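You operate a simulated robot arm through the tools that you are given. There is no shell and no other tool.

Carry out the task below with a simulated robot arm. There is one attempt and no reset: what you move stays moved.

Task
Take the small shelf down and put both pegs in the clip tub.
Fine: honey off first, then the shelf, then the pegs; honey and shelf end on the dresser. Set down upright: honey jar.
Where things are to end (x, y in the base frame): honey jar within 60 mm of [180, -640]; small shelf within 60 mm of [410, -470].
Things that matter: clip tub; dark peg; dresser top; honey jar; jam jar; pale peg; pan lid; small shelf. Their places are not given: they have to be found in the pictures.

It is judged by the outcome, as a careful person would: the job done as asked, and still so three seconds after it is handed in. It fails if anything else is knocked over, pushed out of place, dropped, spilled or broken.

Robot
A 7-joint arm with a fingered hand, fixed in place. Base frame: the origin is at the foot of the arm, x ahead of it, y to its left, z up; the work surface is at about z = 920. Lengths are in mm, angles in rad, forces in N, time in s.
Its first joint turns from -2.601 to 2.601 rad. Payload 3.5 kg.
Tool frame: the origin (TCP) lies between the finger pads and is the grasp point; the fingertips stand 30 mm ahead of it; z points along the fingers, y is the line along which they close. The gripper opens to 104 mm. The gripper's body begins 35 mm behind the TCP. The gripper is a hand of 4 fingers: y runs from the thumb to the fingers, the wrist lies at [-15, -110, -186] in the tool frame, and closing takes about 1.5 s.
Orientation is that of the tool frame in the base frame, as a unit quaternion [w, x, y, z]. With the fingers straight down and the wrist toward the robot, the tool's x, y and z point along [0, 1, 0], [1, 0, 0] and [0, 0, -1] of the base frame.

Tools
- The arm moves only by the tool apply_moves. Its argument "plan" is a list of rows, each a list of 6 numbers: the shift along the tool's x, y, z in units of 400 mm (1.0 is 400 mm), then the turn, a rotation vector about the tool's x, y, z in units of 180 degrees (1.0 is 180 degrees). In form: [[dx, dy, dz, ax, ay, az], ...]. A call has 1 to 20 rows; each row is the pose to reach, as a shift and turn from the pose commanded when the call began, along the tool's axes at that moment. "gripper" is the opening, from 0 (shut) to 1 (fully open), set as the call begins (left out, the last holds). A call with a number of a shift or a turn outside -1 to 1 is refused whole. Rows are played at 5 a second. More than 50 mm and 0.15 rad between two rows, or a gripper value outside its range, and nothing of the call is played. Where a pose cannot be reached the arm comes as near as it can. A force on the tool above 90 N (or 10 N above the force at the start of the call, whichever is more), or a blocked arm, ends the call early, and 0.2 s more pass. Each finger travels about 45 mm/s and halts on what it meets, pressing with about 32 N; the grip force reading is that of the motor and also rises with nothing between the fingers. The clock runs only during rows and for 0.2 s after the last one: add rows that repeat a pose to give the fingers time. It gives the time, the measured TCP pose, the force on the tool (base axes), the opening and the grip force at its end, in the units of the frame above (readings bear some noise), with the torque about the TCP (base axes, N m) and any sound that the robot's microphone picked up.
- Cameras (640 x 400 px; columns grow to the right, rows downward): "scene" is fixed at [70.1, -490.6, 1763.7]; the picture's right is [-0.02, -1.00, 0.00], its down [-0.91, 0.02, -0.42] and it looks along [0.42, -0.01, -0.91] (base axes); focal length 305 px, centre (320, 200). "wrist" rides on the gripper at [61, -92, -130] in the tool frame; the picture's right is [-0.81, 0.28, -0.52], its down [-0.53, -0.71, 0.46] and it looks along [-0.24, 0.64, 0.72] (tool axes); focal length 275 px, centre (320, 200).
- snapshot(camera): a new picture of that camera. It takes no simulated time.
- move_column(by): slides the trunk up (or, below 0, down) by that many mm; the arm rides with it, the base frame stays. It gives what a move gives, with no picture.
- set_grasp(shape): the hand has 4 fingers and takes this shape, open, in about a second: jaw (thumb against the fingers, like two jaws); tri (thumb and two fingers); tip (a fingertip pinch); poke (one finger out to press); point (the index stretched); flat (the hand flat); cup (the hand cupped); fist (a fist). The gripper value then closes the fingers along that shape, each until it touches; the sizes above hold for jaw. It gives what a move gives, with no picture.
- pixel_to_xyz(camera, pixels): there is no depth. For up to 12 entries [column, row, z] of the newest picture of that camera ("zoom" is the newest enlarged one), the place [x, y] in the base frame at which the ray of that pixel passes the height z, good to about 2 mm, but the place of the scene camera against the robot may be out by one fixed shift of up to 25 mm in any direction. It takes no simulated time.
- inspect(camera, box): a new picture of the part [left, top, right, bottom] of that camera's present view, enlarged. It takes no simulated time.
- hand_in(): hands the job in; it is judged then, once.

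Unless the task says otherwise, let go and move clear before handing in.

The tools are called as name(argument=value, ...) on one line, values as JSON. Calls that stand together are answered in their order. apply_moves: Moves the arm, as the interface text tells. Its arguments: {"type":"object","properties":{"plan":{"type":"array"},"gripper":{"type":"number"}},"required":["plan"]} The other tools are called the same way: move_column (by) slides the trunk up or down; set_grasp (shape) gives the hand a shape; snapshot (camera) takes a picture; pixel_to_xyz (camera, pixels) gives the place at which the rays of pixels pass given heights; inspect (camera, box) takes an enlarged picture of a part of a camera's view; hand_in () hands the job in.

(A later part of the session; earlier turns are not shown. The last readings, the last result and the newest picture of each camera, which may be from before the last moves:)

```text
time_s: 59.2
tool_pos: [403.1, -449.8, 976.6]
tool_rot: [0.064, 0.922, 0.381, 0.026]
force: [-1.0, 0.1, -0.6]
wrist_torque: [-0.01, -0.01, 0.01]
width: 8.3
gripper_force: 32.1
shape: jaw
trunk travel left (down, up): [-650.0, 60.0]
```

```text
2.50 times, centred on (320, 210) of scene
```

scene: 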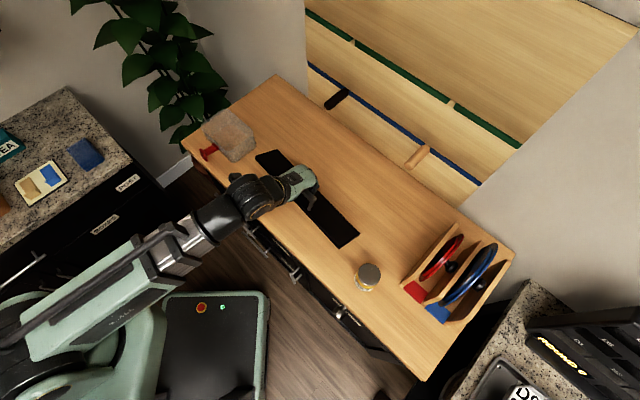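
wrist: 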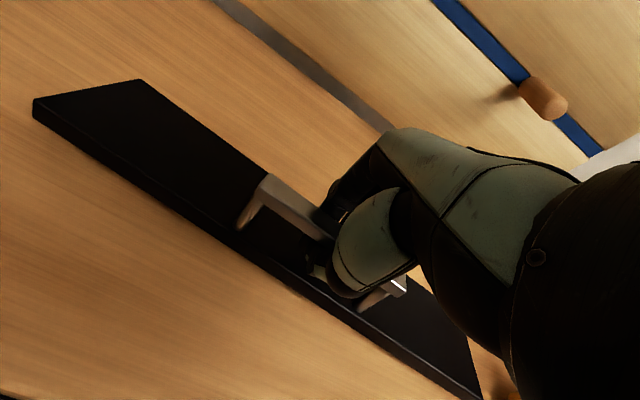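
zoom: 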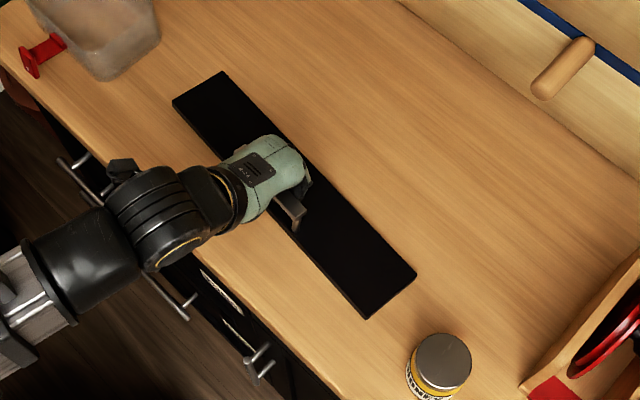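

The shelf is nearly flat; from the corners (33,100) and (140,80) I estimate about 9° left, with the front edge some 12 mm up. I'll keep lowering 4 mm at a time.

apply_moves(plan=[[0, -0.0039, 0.0096, 0, 0, 0], [0, -0.0039, 0.0096, 0, 0, 0]], gripper=0.0)

apply_moves(plan=[[0, -0.0035, 0.0096, 0, 0, 0], [0, -0.0035, 0.0096, 0, 0, 0]], gripper=0.0)

snapshot(camera="wrist")

```text
time_s: 59.8
tool_pos: [402.1, -447.8, 973.1]
tool_rot: [0.065, 0.921, 0.382, 0.027]
force: [-0.3, 0.4, -1.9]
wrist_torque: [0.03, 0.0, 0.01]
width: 8.2
gripper_force: 32.2
shape: jaw
trunk travel left (down, up): [-650.0, 60.0]
```

```text
time_s: 60.4
tool_pos: [403.3, -446.3, 970.4]
tool_rot: [0.065, 0.922, 0.382, 0.027]
force: [-0.6, 0.6, 0.0]
wrist_torque: [-0.03, -0.02, -0.02]
width: 8.3
gripper_force: 31.8
shape: jaw
trunk travel left (down, up): [-650.0, 60.0]
```

```text
taken
```

wrist: 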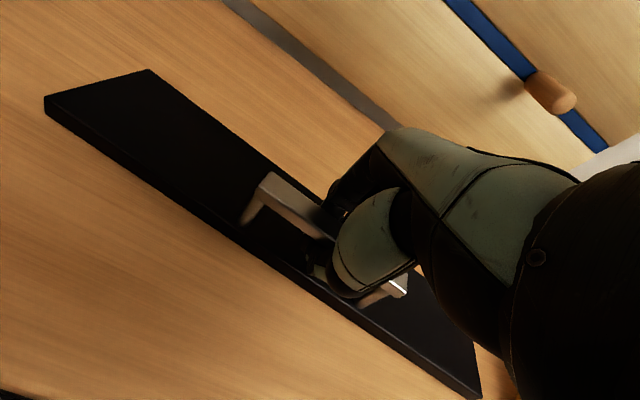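

Still turning smoothly with almost no force at z 970. I'll continue in 3 mm steps until the front settles.

apply_moves(plan=[[0, -0.0028, 0.0073, 0, 0, 0], [0, -0.0028, 0.0073, 0, 0, 0]], gripper=0.0)

apply_moves(plan=[[0, -0.002, 0.005, 0, 0, 0], [0, -0.002, 0.005, 0, 0, 0]], gripper=0.0)

snapshot(camera="wrist")

inspect(camera="scene", box=[240, 130, 400, 290])

```text
time_s: 61.0
tool_pos: [402.0, -446.3, 965.9]
tool_rot: [0.064, 0.921, 0.382, 0.027]
force: [-0.2, 0.5, 0.0]
wrist_torque: [-0.01, -0.05, 0.0]
width: 8.3
gripper_force: 31.9
shape: jaw
trunk travel left (down, up): [-650.0, 60.0]
```

```text
time_s: 61.6
tool_pos: [402.3, -446.6, 965.3]
tool_rot: [0.064, 0.922, 0.381, 0.027]
force: [0.2, -0.7, 0.5]
wrist_torque: [-0.02, 0.03, -0.03]
width: 7.6
gripper_force: 31.5
shape: jaw
trunk travel left (down, up): [-650.0, 60.0]
```

```text
taken
```

wrist: 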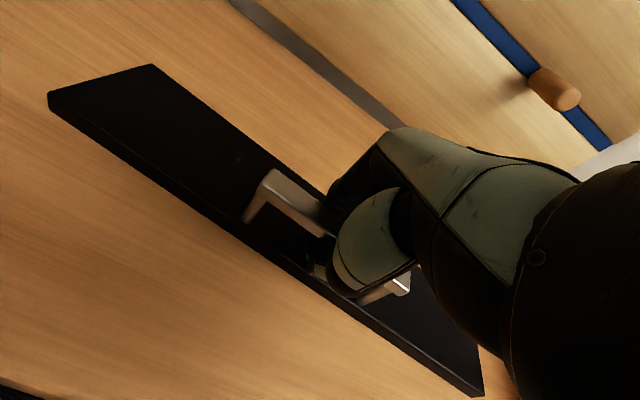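

```text
2.50 times, centred on (320, 210) of scene
```

zoom: 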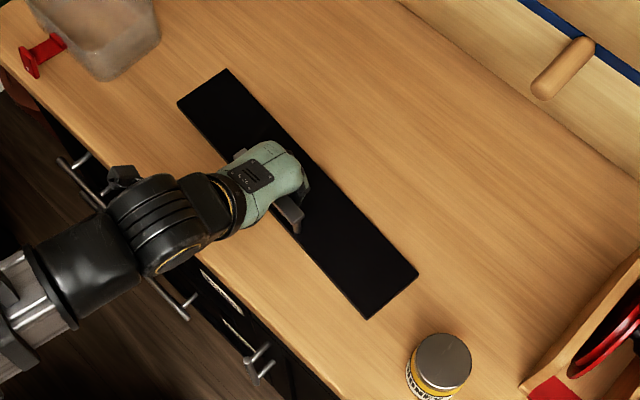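

The shelf looks flat now, with little shift between the last views. I'll press 2 mm more to confirm it is resting.

apply_moves(plan=[[0, -0.001, 0.005, 0, 0, 0], [0, -0.001, 0.005, 0, 0, 0]], gripper=0.0)

apply_moves(plan=[[0, -0.001, 0.005, 0, 0, 0], [0, -0.001, 0.005, 0, 0, 0]], gripper=0.0)

inspect(camera="wrist", box=[30, 50, 330, 300])

```text
time_s: 62.2
tool_pos: [401.9, -446.3, 962.7]
tool_rot: [0.065, 0.921, 0.382, 0.027]
force: [1.0, -0.3, 0.3]
wrist_torque: [0.0, 0.0, 0.02]
width: 7.7
gripper_force: 32.1
shape: jaw
trunk travel left (down, up): [-650.0, 60.0]
```

```text
time_s: 62.8
tool_pos: [401.2, -445.1, 962.7]
tool_rot: [0.065, 0.921, 0.382, 0.028]
force: [1.8, -3.3, 19.8]
wrist_torque: [-0.02, -0.37, -0.03]
width: 7.9
gripper_force: 32.6
shape: jaw
trunk travel left (down, up): [-650.0, 60.0]
```

```text
1.60 times, centred on (180, 175) of wrist
```

zoom: 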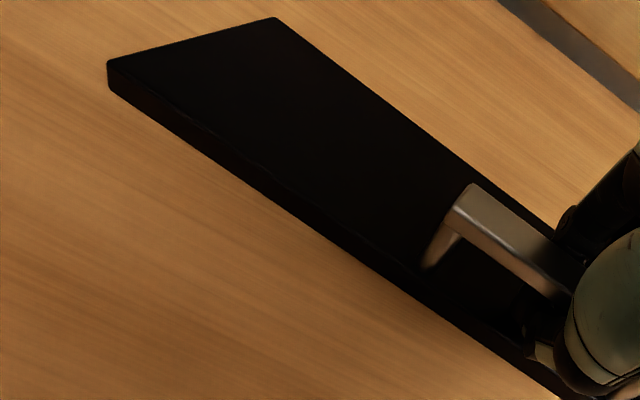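

A 20 N push shows the shelf is firmly down. I'll ease up 1.5 mm, open the fingers, and rise clear of the bar.

apply_moves(plan=[[0, 0.0008, -0.004, 0, 0, 0], [0, 0.0008, -0.004, 0, 0, 0]], gripper=0.0)

apply_moves(plan=[[0, 0, 0, 0, 0, 0], [0, 0, 0, 0, 0, 0], [0, 0, 0, 0, 0, 0], [0, 0, 0, 0, 0, 0], [0, 0, 0, 0, 0, 0], [0, 0, 0, 0, 0, 0]], gripper=0.45)

snapshot(camera="wrist")

inspect(camera="scene", box=[240, 130, 400, 290])

```text
time_s: 63.4
tool_pos: [401.4, -446.3, 962.0]
tool_rot: [0.064, 0.922, 0.382, 0.026]
force: [1.8, -2.7, 9.9]
wrist_torque: [-0.07, -0.16, -0.01]
width: 7.7
gripper_force: 32.0
shape: jaw
trunk travel left (down, up): [-650.0, 60.0]
```

```text
time_s: 64.8
tool_pos: [399.7, -445.8, 963.6]
tool_rot: [0.065, 0.921, 0.382, 0.028]
force: [0.6, 0.7, -0.3]
wrist_torque: [0.01, -0.02, -0.01]
width: 46.1
gripper_force: 0.0
shape: jaw
trunk travel left (down, up): [-650.0, 60.0]
```

```text
taken
```

wrist: 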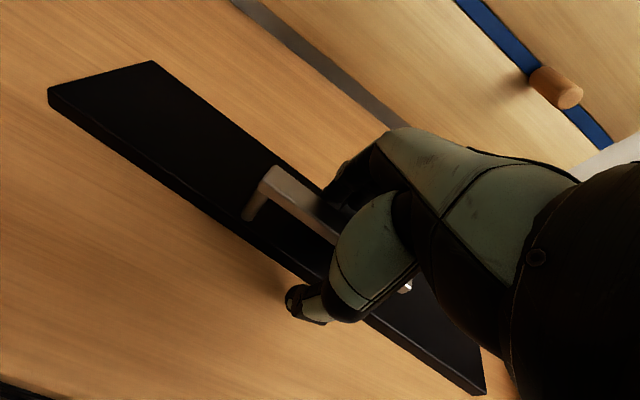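

```text
2.50 times, centred on (320, 210) of scene
```

zoom: 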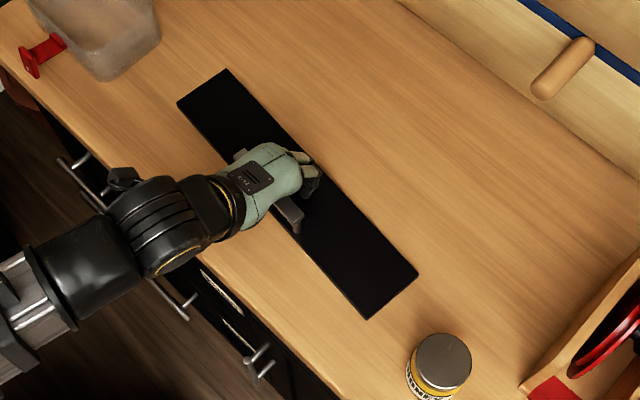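

The shelf lies flat and free with its centre near (424,-475), within 60 mm of the target. I'll lift the hand straight up and away.

apply_moves(plan=[[0, 0.005, -0.035, 0, 0, 0], [0, 0.0105, -0.075, 0, 0, 0], [0, 0.018, -0.125, 0, 0, 0], [0, 0.028, -0.2, 0, 0, 0], [0, 0.042, -0.3, 0, 0, 0], [0, 0.056, -0.4, 0, 0, 0], [0, 0.07, -0.5, 0, 0, 0]], gripper=0.45)

snapshot(camera="wrist")

snapshot(camera="scene")

```text
time_s: 66.4
tool_pos: [399.0, -446.4, 1164.8]
tool_rot: [0.065, 0.922, 0.382, 0.026]
force: [0.4, 0.5, 0.5]
wrist_torque: [0.02, -0.01, 0.06]
width: 46.7
gripper_force: 0.1
shape: jaw
trunk travel left (down, up): [-650.0, 60.0]
```

```text
taken
```

wrist: 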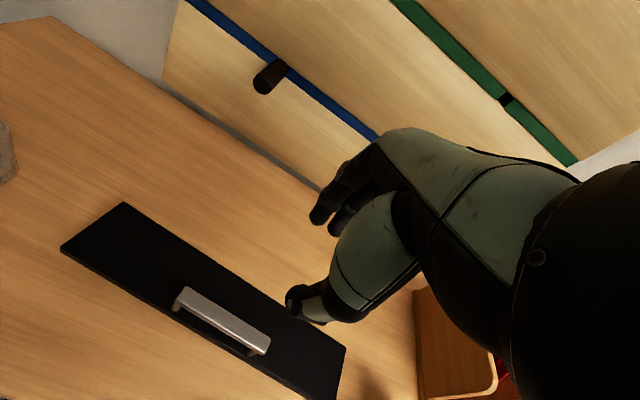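

```text
taken
```

scene: 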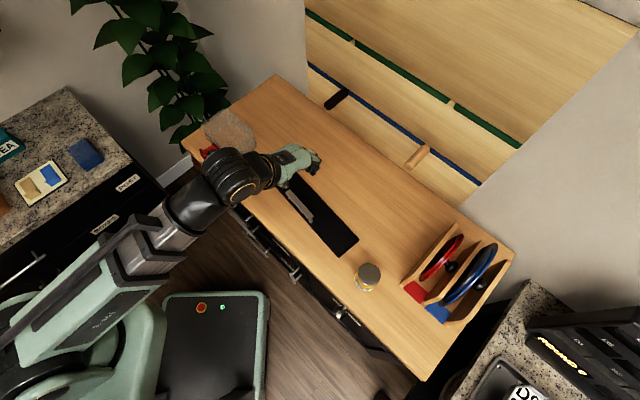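

The shelf lies flat at scene (320,222) and the honey stands at (369,277). Next I'll take enlarged looks at the two pegs and the tub.

inspect(camera="scene", box=[310, 70, 450, 180])

inspect(camera="wrist", box=[220, 30, 340, 120])

inspect(camera="scene", box=[180, 90, 280, 170])

```text
3.64 times, centred on (380, 125) of scene
```

zoom: 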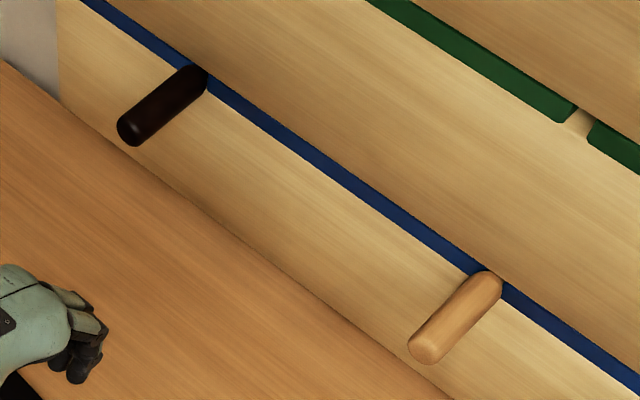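

```text
4.44 times, centred on (280, 75) of wrist
```

zoom: 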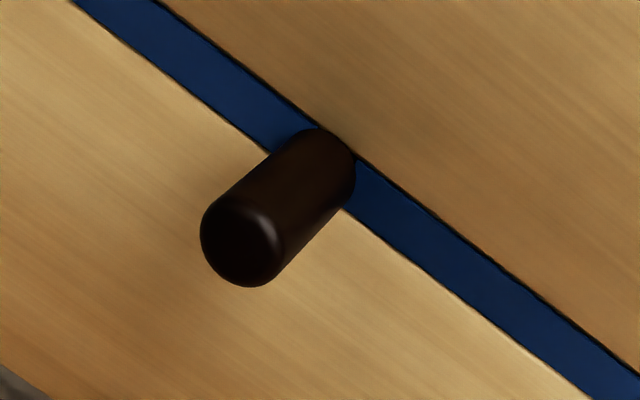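

```text
5.00 times, centred on (230, 130) of scene
```

zoom: 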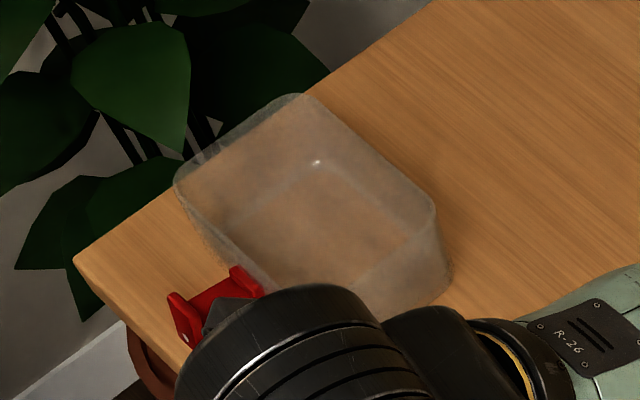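

Both pegs stick straight out of the wall: dark at v≈85 and pale at v≈-199, u 835–919, z≈1096, about 27 mm thick; the tub opening is about u 580–680, v 256–395. I'll roll the hand so it closes along the wall, leaning 18° to keep the camera off the wall, and go to a point in front of the dark peg.

apply_moves(plan=[[0.0247, 0.025, 0.0046, -0.00363, 0.00363, 0.04155], [0.0493, 0.05, 0.0091, -0.00727, 0.00727, 0.0831], [0.074, 0.075, 0.0137, -0.0109, 0.0109, 0.12465], [0.0987, 0.1, 0.0183, -0.01453, 0.01453, 0.1662], [0.1233, 0.125, 0.0228, -0.01817, 0.01817, 0.20775], [0.148, 0.15, 0.0274, -0.0218, 0.0218, 0.2493], [0.1727, 0.175, 0.032, -0.02543, 0.02543, 0.29085], [0.1973, 0.2, 0.0365, -0.02907, 0.02907, 0.3324], [0.222, 0.225, 0.0411, -0.0327, 0.0327, 0.37395], [0.2467, 0.25, 0.0457, -0.03633, 0.03633, 0.4155], [0.2713, 0.275, 0.0502, -0.03997, 0.03997, 0.45705], [0.296, 0.3, 0.0548, -0.0436, 0.0436, 0.4986]], gripper=0.6)

snapshot(camera="wrist")

snapshot(camera="scene")

```text
time_s: 69.0
tool_pos: [572.0, -448.9, 1159.6]
tool_rot: [0.06, 0.912, -0.379, 0.145]
force: [-0.9, -0.1, -1.0]
wrist_torque: [-0.01, 0.01, -0.01]
width: 61.8
gripper_force: 0.0
shape: jaw
trunk travel left (down, up): [-650.0, 60.0]
```

```text
taken
```

wrist: 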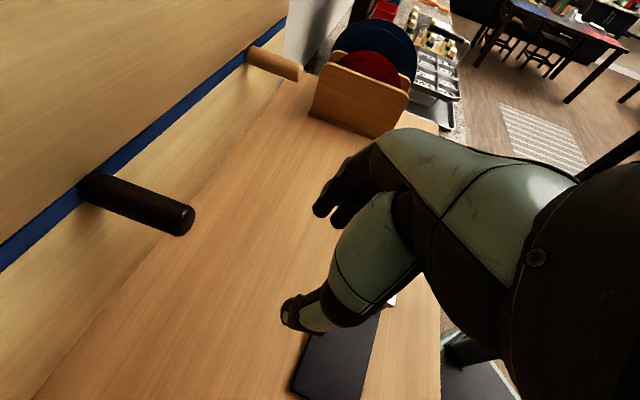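

```text
taken
```

scene: 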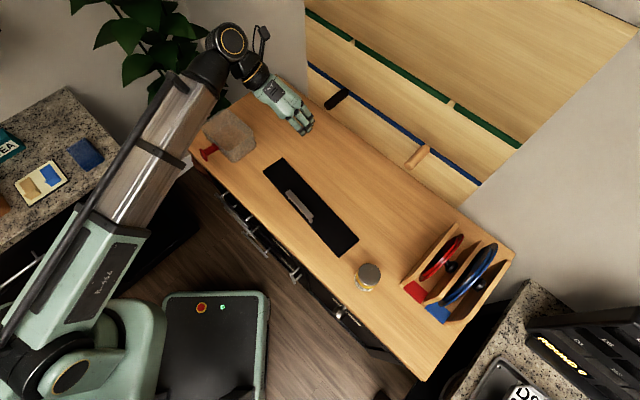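

The dark peg now shows clearly from (97,190) to (183,220), giving v≈81 and its front end at u≈836. I'll drop to its height in front of it and advance partway along its axis, then check the straddle.

apply_moves(plan=[[-0.003, 0.0075, 0.0615, 0, 0, 0], [-0.006, 0.015, 0.123, 0, 0, 0], [0.07, 0.015, 0.1475, 0, 0, 0], [0.148, 0.015, 0.173, 0, 0, 0]], gripper=0.6)

snapshot(camera="wrist")

inspect(camera="scene", box=[250, 40, 410, 160])

```text
time_s: 70.0
tool_pos: [621.1, -510.1, 1112.1]
tool_rot: [0.06, 0.913, -0.378, 0.144]
force: [-0.1, -0.2, -0.1]
wrist_torque: [-0.01, -0.03, 0.02]
width: 62.0
gripper_force: 0.0
shape: jaw
trunk travel left (down, up): [-650.0, 60.0]
```

```text
taken
```

wrist: 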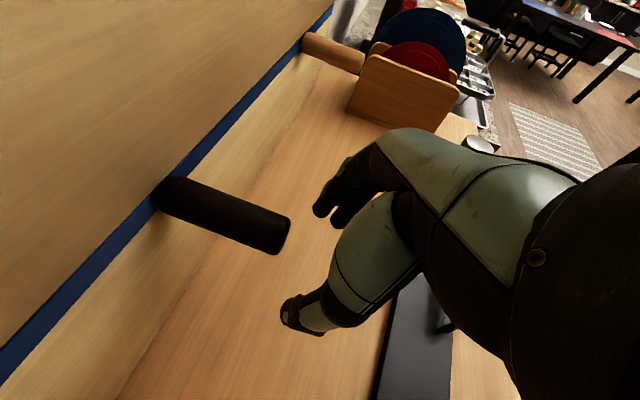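

```text
3.33 times, centred on (330, 100) of scene
```

zoom: 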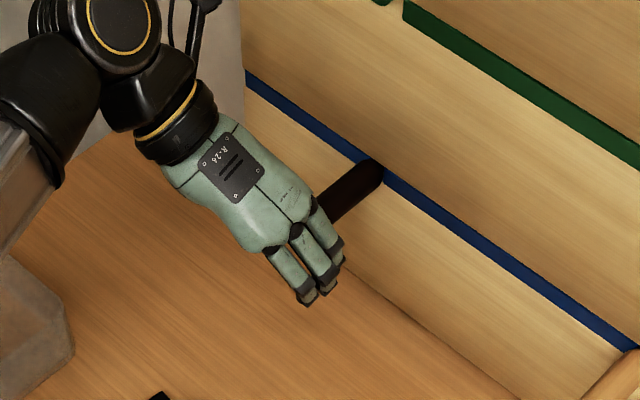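

The peg end at (275,233) lines up with the gap between fingers and thumb (TCP v 78.5, peg v≈78). I'll advance to u 864 along the peg.

apply_moves(plan=[[0.038, 0, 0.0124, 0, 0, 0], [0.076, -0.001, 0.0247, 0, 0, 0], [0.114, -0.001, 0.0371, 0, 0, 0], [0.152, -0.001, 0.0494, 0, 0, 0]], gripper=0.6)

snapshot(camera="wrist")

inspect(camera="scene", box=[250, 40, 410, 160])

```text
time_s: 71.0
tool_pos: [667.4, -553.2, 1112.1]
tool_rot: [0.06, 0.913, -0.377, 0.144]
force: [-0.3, -0.3, -0.2]
wrist_torque: [-0.01, 0.01, -0.02]
width: 62.0
gripper_force: 0.1
shape: jaw
trunk travel left (down, up): [-650.0, 60.0]
```

```text
taken
```

wrist: 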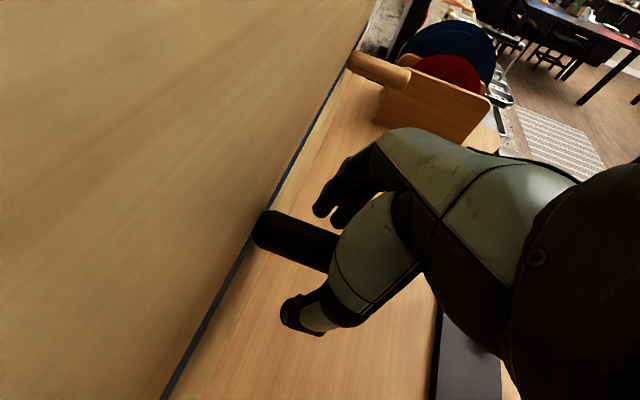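

```text
3.33 times, centred on (330, 100) of scene
```

zoom: 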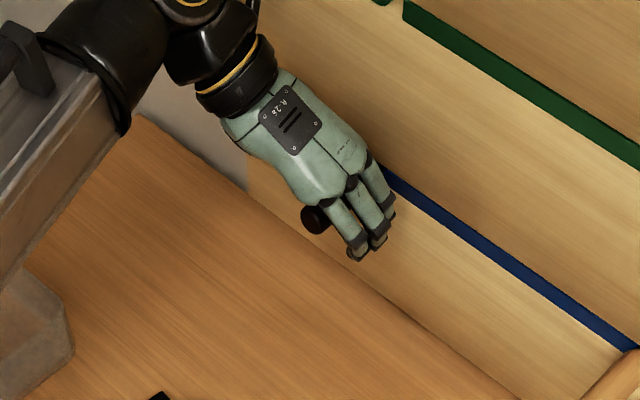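

The dark peg passes between the thumb and fingers with no contact force. I'll close on it.

apply_moves(plan=[[0, 0, 0, 0, 0, 0], [0, 0, 0, 0, 0, 0], [0, 0, 0, 0, 0, 0], [0, 0, 0, 0, 0, 0], [0, 0, 0, 0, 0, 0], [0, 0, 0, 0, 0, 0], [0, 0, 0, 0, 0, 0]], gripper=0.0)

snapshot(camera="wrist")

inspect(camera="scene", box=[290, 60, 390, 140])

```text
time_s: 72.6
tool_pos: [666.8, -552.9, 1111.4]
tool_rot: [0.059, 0.913, -0.378, 0.143]
force: [0.3, 1.8, -9.5]
wrist_torque: [0.11, -0.03, 0.05]
width: 13.4
gripper_force: 31.0
shape: jaw
trunk travel left (down, up): [-650.0, 60.0]
```

```text
taken
```

wrist: 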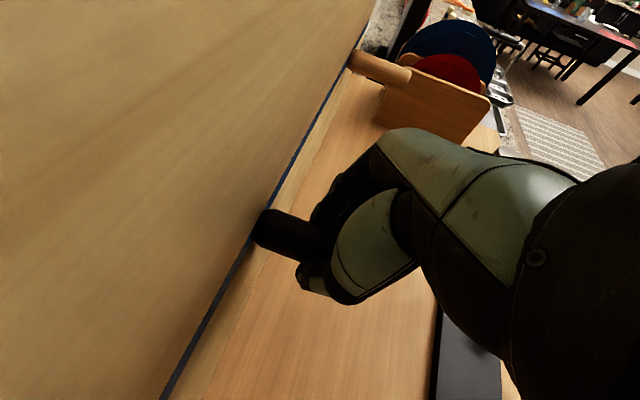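

```text
5.00 times, centred on (340, 100) of scene
```

zoom: 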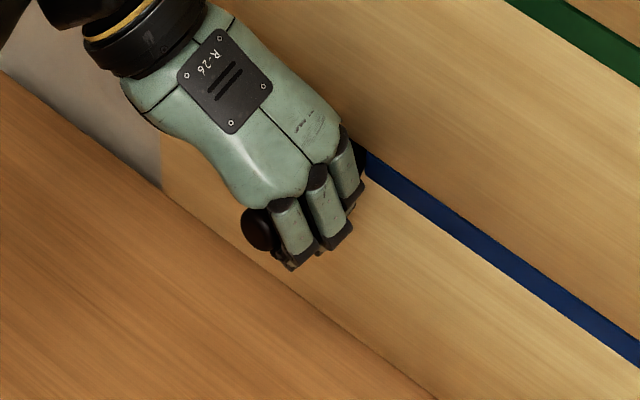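

Gripped: width 13 mm at the tips with the peg held between. I'll pull straight away from the wall 20 mm and watch the force and the picture.

apply_moves(plan=[[-0.0119, 0, -0.0039, 0, 0, 0], [-0.0238, 0, -0.0077, 0, 0, 0], [-0.0357, 0, -0.0116, 0, 0, 0], [-0.0476, 0, -0.0154, 0, 0, 0]], gripper=0.0)

snapshot(camera="wrist")

inspect(camera="scene", box=[290, 60, 390, 140])

```text
time_s: 73.6
tool_pos: [651.4, -537.7, 1112.3]
tool_rot: [0.06, 0.912, -0.379, 0.144]
force: [-0.5, 0.2, 0.5]
wrist_torque: [0.0, 0.0, -0.02]
width: 12.9
gripper_force: 32.0
shape: jaw
trunk travel left (down, up): [-650.0, 60.0]
```

```text
taken
```

wrist: 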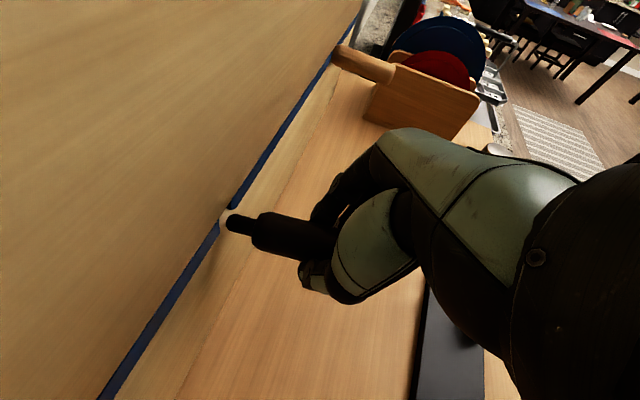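

```text
5.00 times, centred on (340, 100) of scene
```

zoom: 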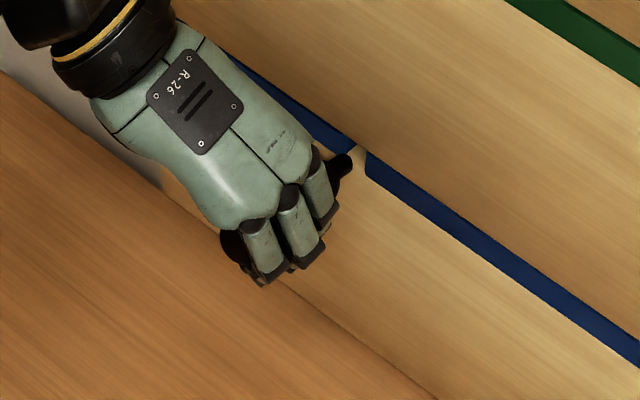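

The dark peg slid out cleanly with its thin end free of the hole (visible at (235,222)) and the force is near zero. I'll draw it well back from the wall and raise it.

apply_moves(plan=[[-0.0476, 0, -0.0155, 0, 0, 0], [-0.107, 0, -0.0348, 0, 0, 0], [-0.178, 0, -0.058, 0, 0, 0], [-0.2615, 0, -0.085, 0, 0, 0], [-0.31, 0, -0.14, 0, 0, 0], [-0.31, 0, -0.2, 0, 0, 0], [-0.31, 0, -0.2585, 0, 0, 0]], gripper=0.0)

snapshot(camera="wrist")

snapshot(camera="scene")

```text
time_s: 75.2
tool_pos: [548.4, -431.5, 1173.2]
tool_rot: [0.06, 0.913, -0.377, 0.145]
force: [1.1, -0.4, -0.6]
wrist_torque: [0.02, 0.02, 0.01]
width: 13.2
gripper_force: 31.3
shape: jaw
trunk travel left (down, up): [-650.0, 60.0]
```

```text
taken
```

wrist: 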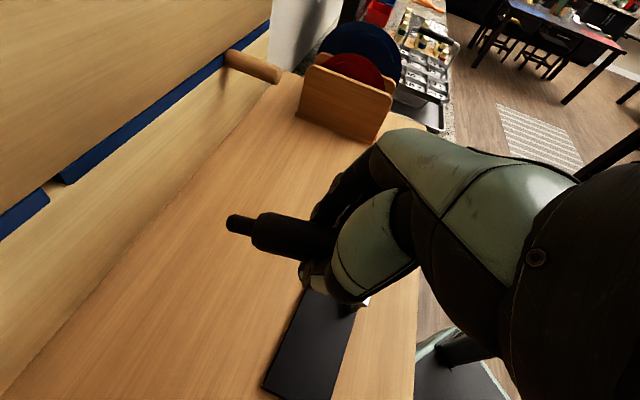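

```text
taken
```

scene: 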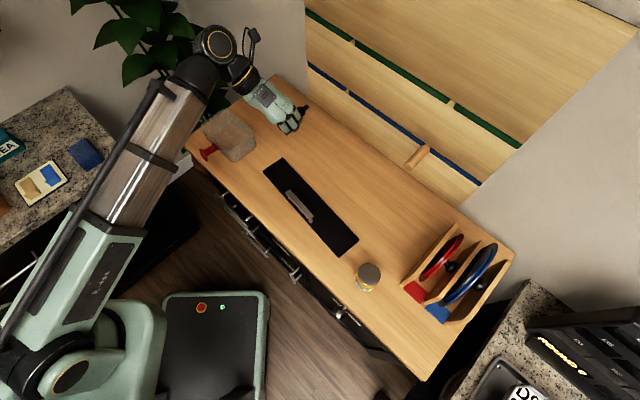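

The dark peg is held firmly with its thin end at (235,222), and a gap in the blue strip marks its empty hole. I'll turn the hand a quarter turn so the peg lies along the tub's long side, and move to where the wrist camera can see the tub.

apply_moves(plan=[[-0.012, -0.0327, -0.0054, 0.01288, 0, -0.03963], [-0.0241, -0.0654, -0.0109, 0.02575, 0, -0.07925], [-0.0361, -0.0981, -0.0163, 0.03863, 0, -0.11888], [-0.0481, -0.1308, -0.0218, 0.0515, 0, -0.1585], [-0.0602, -0.1635, -0.0272, 0.06438, 0, -0.19813], [-0.0722, -0.1963, -0.0327, 0.07725, 0, -0.23775], [-0.0842, -0.229, -0.0381, 0.09013, 0, -0.27738], [-0.0963, -0.2617, -0.0435, 0.103, 0, -0.317], [-0.1083, -0.2944, -0.049, 0.11588, 0, -0.35663], [-0.1203, -0.3271, -0.0544, 0.12875, 0, -0.39625], [-0.1324, -0.3598, -0.0599, 0.14163, 0, -0.43588], [-0.1444, -0.3925, -0.0653, 0.1545, 0, -0.4755]], gripper=0.0)

snapshot(camera="wrist")

snapshot(camera="scene")

```text
time_s: 77.8
tool_pos: [613.0, -275.7, 1178.9]
tool_rot: [-0.06, 0.912, 0.379, 0.144]
force: [0.3, -0.2, 0.8]
wrist_torque: [-0.03, 0.01, -0.02]
width: 10.9
gripper_force: 32.0
shape: jaw
trunk travel left (down, up): [-650.0, 60.0]
```

```text
taken
```

wrist: 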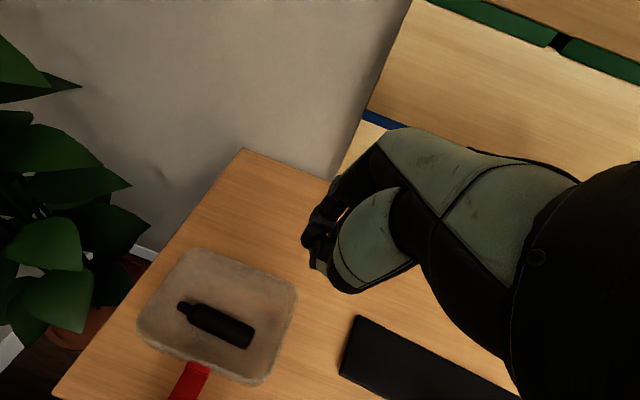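

```text
taken
```

scene: 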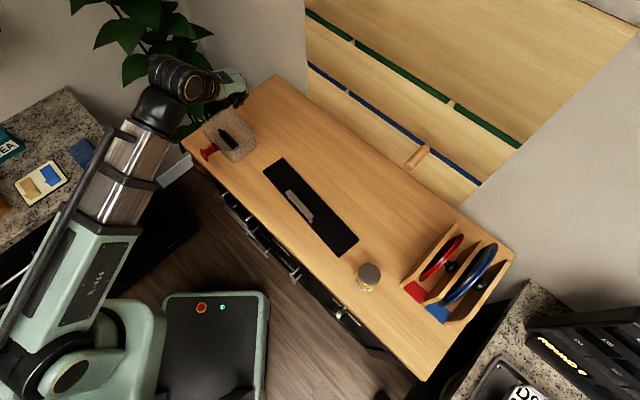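

The picture shows something unexpected: the dark peg now lies in the tub at wrist (215,325), and the grip width fell from 13 to 11 mm, so it seems to have slipped from my fingers and landed inside. I'll zoom in to verify.

inspect(camera="wrist", box=[110, 230, 330, 390])

inspect(camera="scene", box=[180, 50, 300, 170])

inspect(camera="wrist", box=[280, 160, 420, 310])

```text
2.50 times, centred on (220, 310) of wrist
```

zoom: 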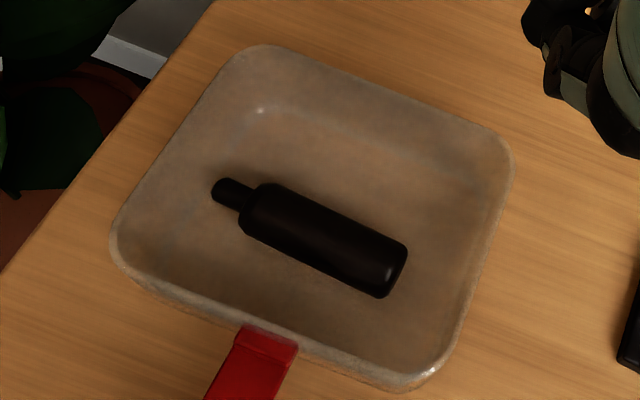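

```text
3.33 times, centred on (240, 110) of scene
```

zoom: 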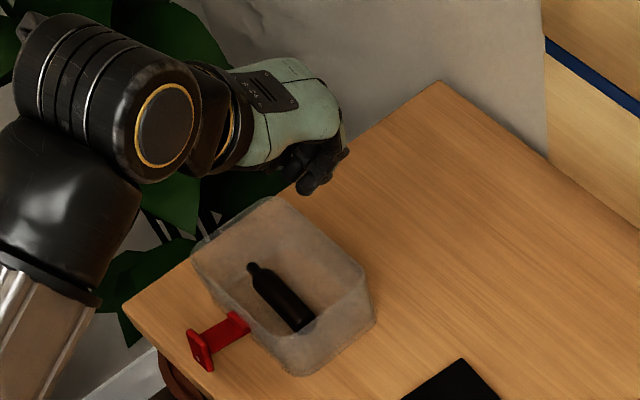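

```text
2.67 times, centred on (350, 235) of wrist
```

zoom: 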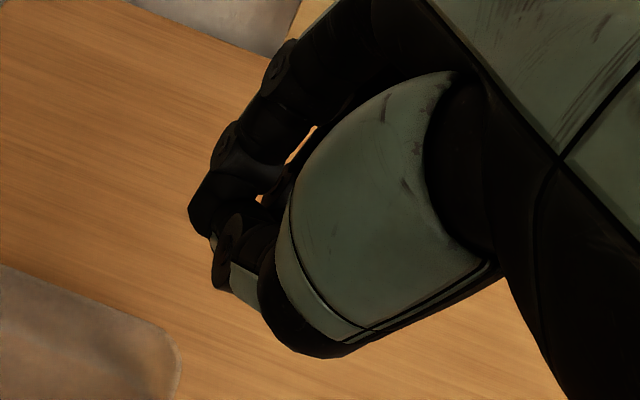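

The dark peg is indeed lying flat in the tub and my hand is empty: it slid out of the closed fingers while turning and fell in; the tub has not moved. For the pale peg I need a better grip, so I'll try other hand shapes in free air here and look at them.

apply_moves(plan=[[0, -0.05, -0.05, 0, 0, 0], [0, -0.1, -0.1, 0, 0, 0], [0, -0.15, -0.15, 0, 0, 0], [0, -0.15, -0.15, 0, 0, 0], [0, -0.15, -0.15, 0, 0, 0]], gripper=0.6)

set_grasp(shape="tri")

snapshot(camera="wrist")

inspect(camera="scene", box=[160, 20, 300, 150])

```text
time_s: 79.0
tool_pos: [555.9, -246.5, 1238.1]
tool_rot: [-0.059, 0.913, 0.378, 0.145]
force: [-1.0, 0.0, -0.4]
wrist_torque: [0.02, 0.03, -0.02]
width: 62.2
gripper_force: 0.0
shape: jaw
trunk travel left (down, up): [-650.0, 60.0]
```

```text
time_s: 79.9
tool_pos: [556.7, -246.4, 1236.3]
tool_rot: [-0.06, 0.912, 0.378, 0.145]
force: [-0.5, 0.1, -0.3]
wrist_torque: [-0.01, -0.01, -0.03]
width: 104.1
gripper_force: 0.0
shape: tri
trunk travel left (down, up): [-650.0, 60.0]
```

```text
taken
```

wrist: 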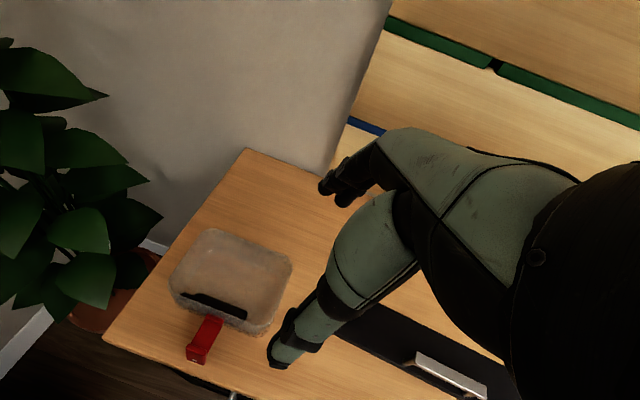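

```text
3.08 times, centred on (230, 85) of scene
```

zoom: 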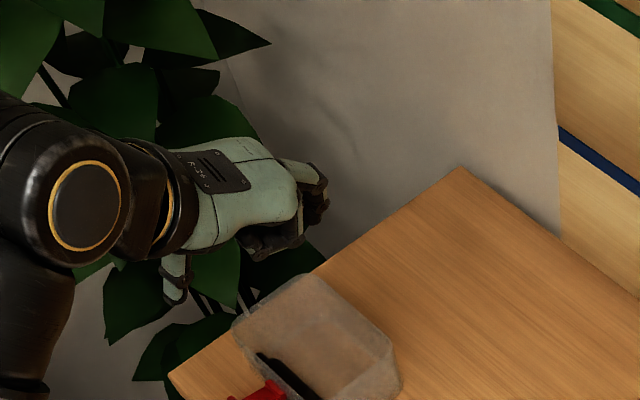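

The tri shape extends two fingers and the thumb; the dark peg rests inside the tub against its front side. I'll close this shape partway in the air and look at how the fingertips meet.

apply_moves(plan=[[0, 0, 0, 0, 0, 0], [0, 0, 0, 0, 0, 0], [0, 0, 0, 0, 0, 0], [0, 0, 0, 0, 0, 0], [0, 0, 0, 0, 0, 0], [0, 0, 0, 0, 0, 0]], gripper=0.22)

inspect(camera="wrist", box=[240, 140, 440, 380])

inspect(camera="scene", box=[190, 50, 290, 130])

set_grasp(shape="tip")

apply_moves(plan=[[0, 0, 0, 0, 0, 0], [0, 0, 0, 0, 0, 0], [0, 0, 0, 0, 0, 0], [0, 0, 0, 0, 0, 0], [0, 0, 0, 0, 0, 0], [0, 0, 0, 0, 0, 0]], gripper=0.22)

inspect(camera="wrist", box=[240, 140, 440, 380])

inspect(camera="scene", box=[190, 50, 290, 130])

```text
time_s: 81.3
tool_pos: [555.5, -246.6, 1237.6]
tool_rot: [-0.06, 0.913, 0.378, 0.145]
force: [0.3, 0.0, 0.4]
wrist_torque: [0.04, 0.04, 0.0]
width: 23.3
gripper_force: 0.1
shape: tri
trunk travel left (down, up): [-650.0, 60.0]
```

```text
1.67 times, centred on (340, 260) of wrist
```

zoom: 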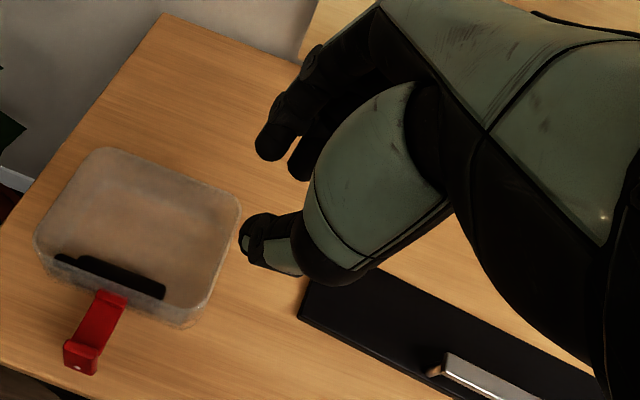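

```text
5.00 times, centred on (240, 90) of scene
```

zoom: 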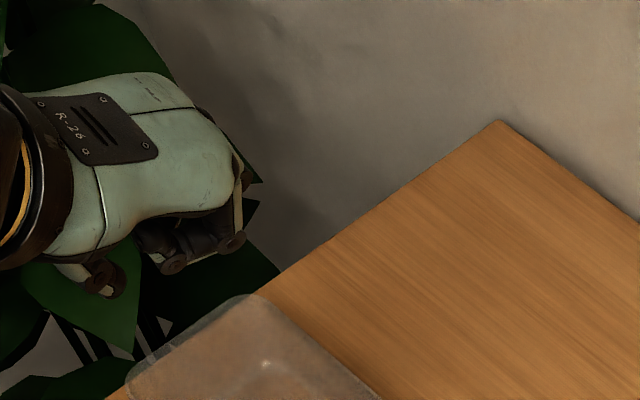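

```text
time_s: 82.2
tool_pos: [557.6, -245.4, 1236.6]
tool_rot: [-0.06, 0.913, 0.378, 0.144]
force: [0.5, -0.3, -0.1]
wrist_torque: [0.02, -0.02, 0.01]
width: 103.8
gripper_force: 0.0
shape: tip
trunk travel left (down, up): [-650.0, 60.0]
```

```text
time_s: 83.6
tool_pos: [556.0, -245.3, 1236.6]
tool_rot: [-0.061, 0.912, 0.378, 0.145]
force: [0.1, -0.4, -0.4]
wrist_torque: [0.01, 0.0, -0.02]
width: 23.5
gripper_force: 0.1
shape: tip
trunk travel left (down, up): [-650.0, 60.0]
```

```text
1.67 times, centred on (340, 260) of wrist
```

zoom: 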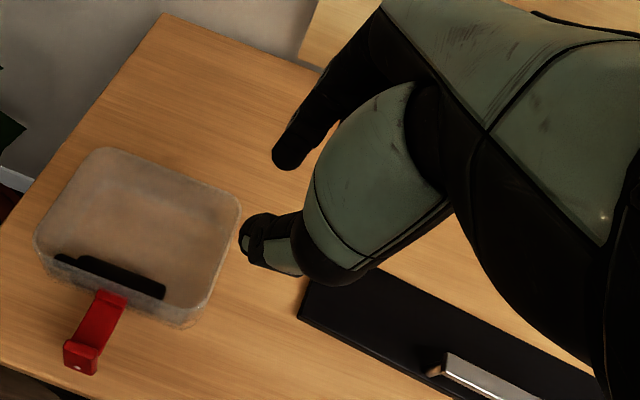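

```text
5.00 times, centred on (240, 90) of scene
```

zoom: 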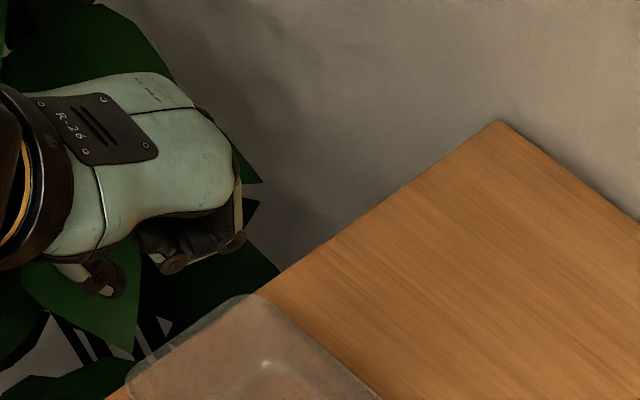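

All shapes bend the fingers alike, so for the pale peg I'll point the hand straight at the wall, with the peg running along the fingers between middle finger and thumb, gripped near its balance point. I'll return to the jaw shape and move to that orientation in front of the pale peg.

set_grasp(shape="jaw")

apply_moves(plan=[[-0.0628, 0.0105, -0.0116, -0.02847, 0.02068, 0.02068], [-0.1256, 0.021, -0.0233, -0.05693, 0.04136, 0.04136], [-0.1884, 0.0315, -0.0349, -0.0854, 0.06204, 0.06204], [-0.2512, 0.042, -0.0466, -0.11387, 0.08272, 0.08272], [-0.314, 0.0525, -0.0582, -0.14233, 0.1034, 0.1034], [-0.3768, 0.063, -0.0699, -0.1708, 0.12408, 0.12408], [-0.4396, 0.0735, -0.0815, -0.19927, 0.14476, 0.14476], [-0.5024, 0.084, -0.0932, -0.22773, 0.16544, 0.16544], [-0.5652, 0.0945, -0.1048, -0.2562, 0.18612, 0.18612], [-0.628, 0.105, -0.1165, -0.28467, 0.2068, 0.2068], [-0.6908, 0.1155, -0.1281, -0.31313, 0.22748, 0.22748], [-0.7536, 0.126, -0.1398, -0.3416, 0.24816, 0.24816], [-0.8164, 0.1365, -0.1514, -0.37007, 0.26884, 0.26884], [-0.8792, 0.147, -0.1631, -0.39853, 0.28952, 0.28952], [-0.942, 0.1575, -0.1747, -0.427, 0.3102, 0.3102]], gripper=0.6)

snapshot(camera="wrist")

snapshot(camera="scene")

```text
time_s: 84.5
tool_pos: [556.6, -246.9, 1235.4]
tool_rot: [-0.06, 0.913, 0.377, 0.144]
force: [0.2, -0.7, 0.1]
wrist_torque: [-0.03, 0.02, 0.01]
width: 103.6
gripper_force: 0.0
shape: jaw
trunk travel left (down, up): [-650.0, 60.0]
```

```text
time_s: 87.7
tool_pos: [330.6, -561.2, 1195.8]
tool_rot: [0.268, 0.656, -0.272, 0.651]
force: [-0.2, 0.2, 0.0]
wrist_torque: [0.01, -0.02, 0.02]
width: 62.6
gripper_force: 0.0
shape: jaw
out of reach, approached as far as the arm can: row 5, 6, 7, 8, 9, 10, 11, 12, 13, 14, 15
trunk travel left (down, up): [-650.0, 60.0]
```

```text
taken
```

wrist: 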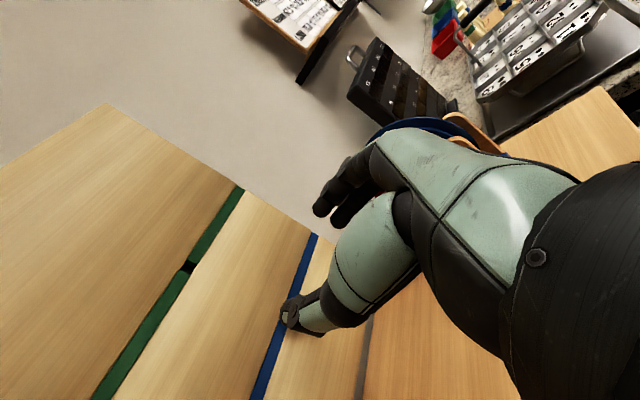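

```text
taken
```

scene: 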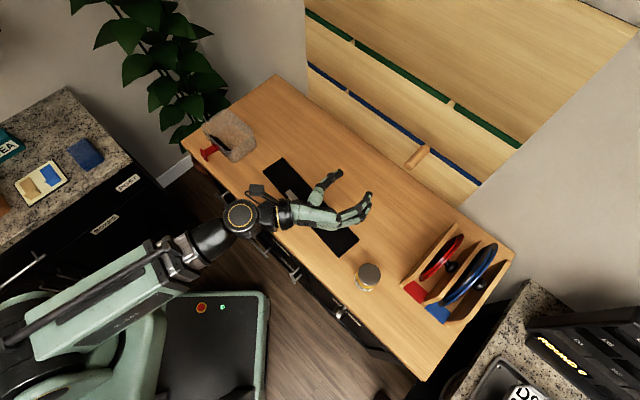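

The hand now points straight at the wall (z-axis along u) at u 631, v -163, z 1196, near the edge of its reach there. I'll move forward in line with the pale peg, still about 95 mm above it.

apply_moves(plan=[[0, 0.024, 0.069, 0, 0, 0], [0, 0.048, 0.138, 0, 0, 0], [0, 0.071, 0.206, 0, 0, 0], [0, 0.095, 0.275, 0, 0, 0]], gripper=0.6)

snapshot(camera="wrist")

inspect(camera="scene", box=[300, 80, 480, 240])

```text
time_s: 88.7
tool_pos: [383.5, -668.4, 1199.2]
tool_rot: [0.268, 0.656, -0.272, 0.651]
force: [0.2, -0.5, 0.3]
wrist_torque: [0.02, 0.03, 0.0]
width: 62.5
gripper_force: 0.0
shape: jaw
trunk travel left (down, up): [-650.0, 60.0]
```

```text
taken
```

wrist: 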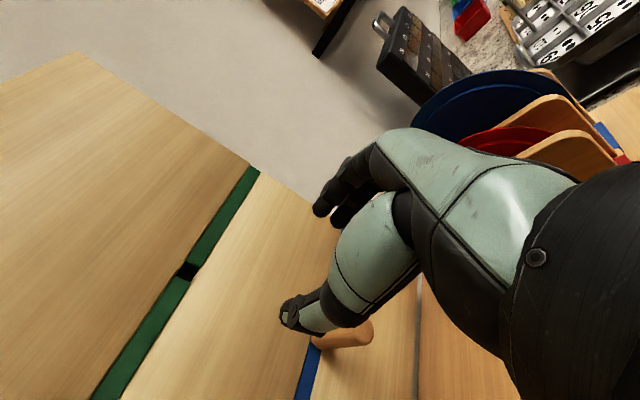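

```text
2.50 times, centred on (390, 160) of scene
```

zoom: 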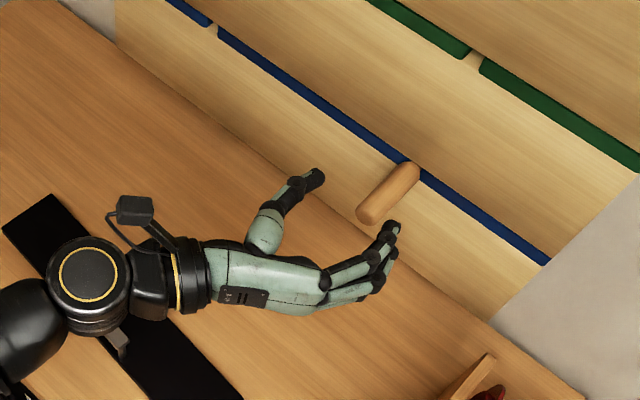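

The thumb and fingers are lined up on either side of the pale peg's axis (scene zoom: thumb (315,180), fingers (390,240), peg end (370,215)), but about 100 mm too high. I'll lower the trunk in steps, which keeps the arm's posture.

move_column(by=-50)

snapshot(camera="scene")

snapshot(camera="wrist")

```text
time_s: 89.6
tool_pos: [382.3, -668.0, 1148.6]
tool_rot: [0.267, 0.657, -0.272, 0.65]
force: [-0.2, -0.4, 0.8]
wrist_torque: [0.02, 0.04, -0.02]
width: 62.7
gripper_force: 0.0
shape: jaw
trunk travel left (down, up): [-600.0, 110.0]
```

```text
taken
```

scene: 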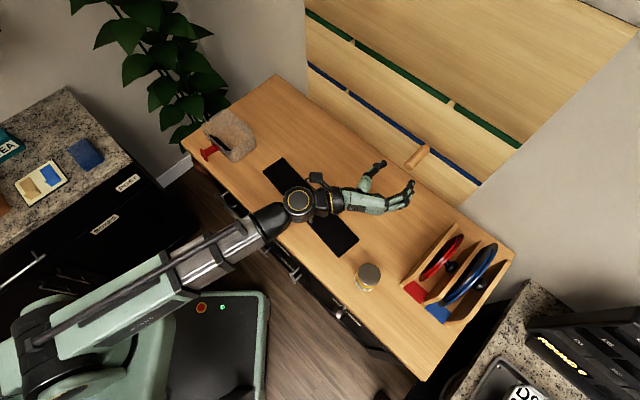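

```text
taken
```

wrist: 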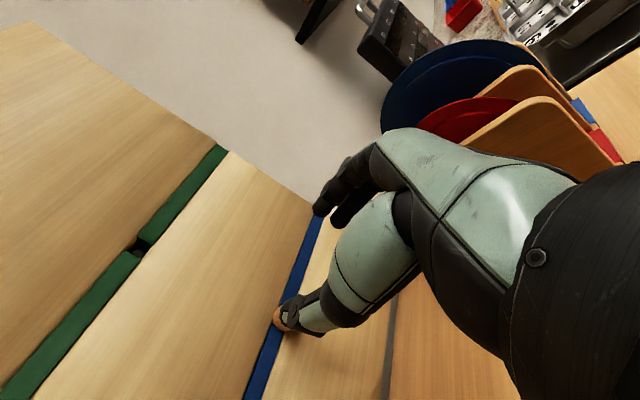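

No contact, z is now 1149. I'll lower another 30 mm and look again, watching the wrist above the shelf handle.

move_column(by=-30)

inspect(camera="scene", box=[220, 120, 460, 300])

snapshot(camera="wrist")

```text
time_s: 90.4
tool_pos: [382.1, -668.8, 1119.4]
tool_rot: [0.268, 0.656, -0.273, 0.651]
force: [-0.2, 0.1, -0.3]
wrist_torque: [0.0, 0.0, -0.01]
width: 62.7
gripper_force: 0.0
shape: jaw
trunk travel left (down, up): [-570.0, 140.0]
```

```text
2.22 times, centred on (340, 210) of scene
```

zoom: 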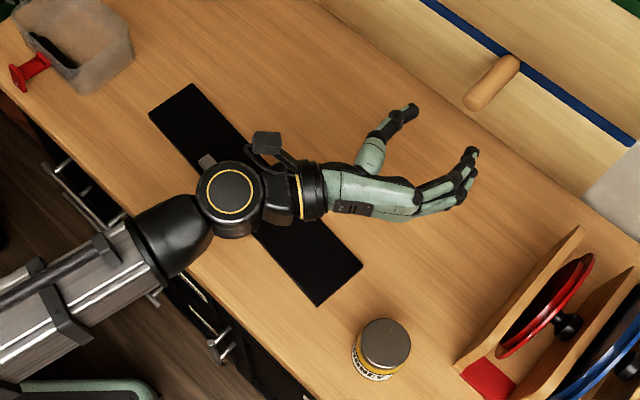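

```text
taken
```

wrist: 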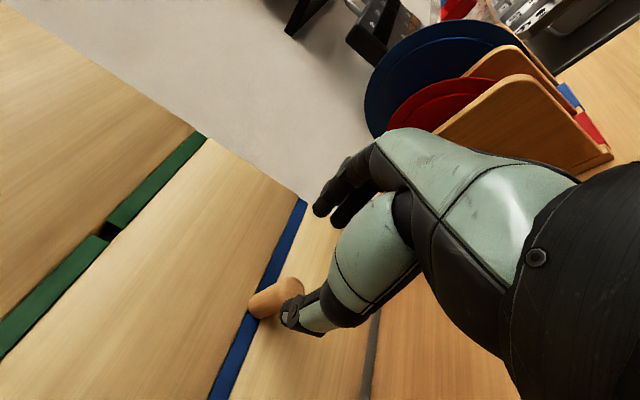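

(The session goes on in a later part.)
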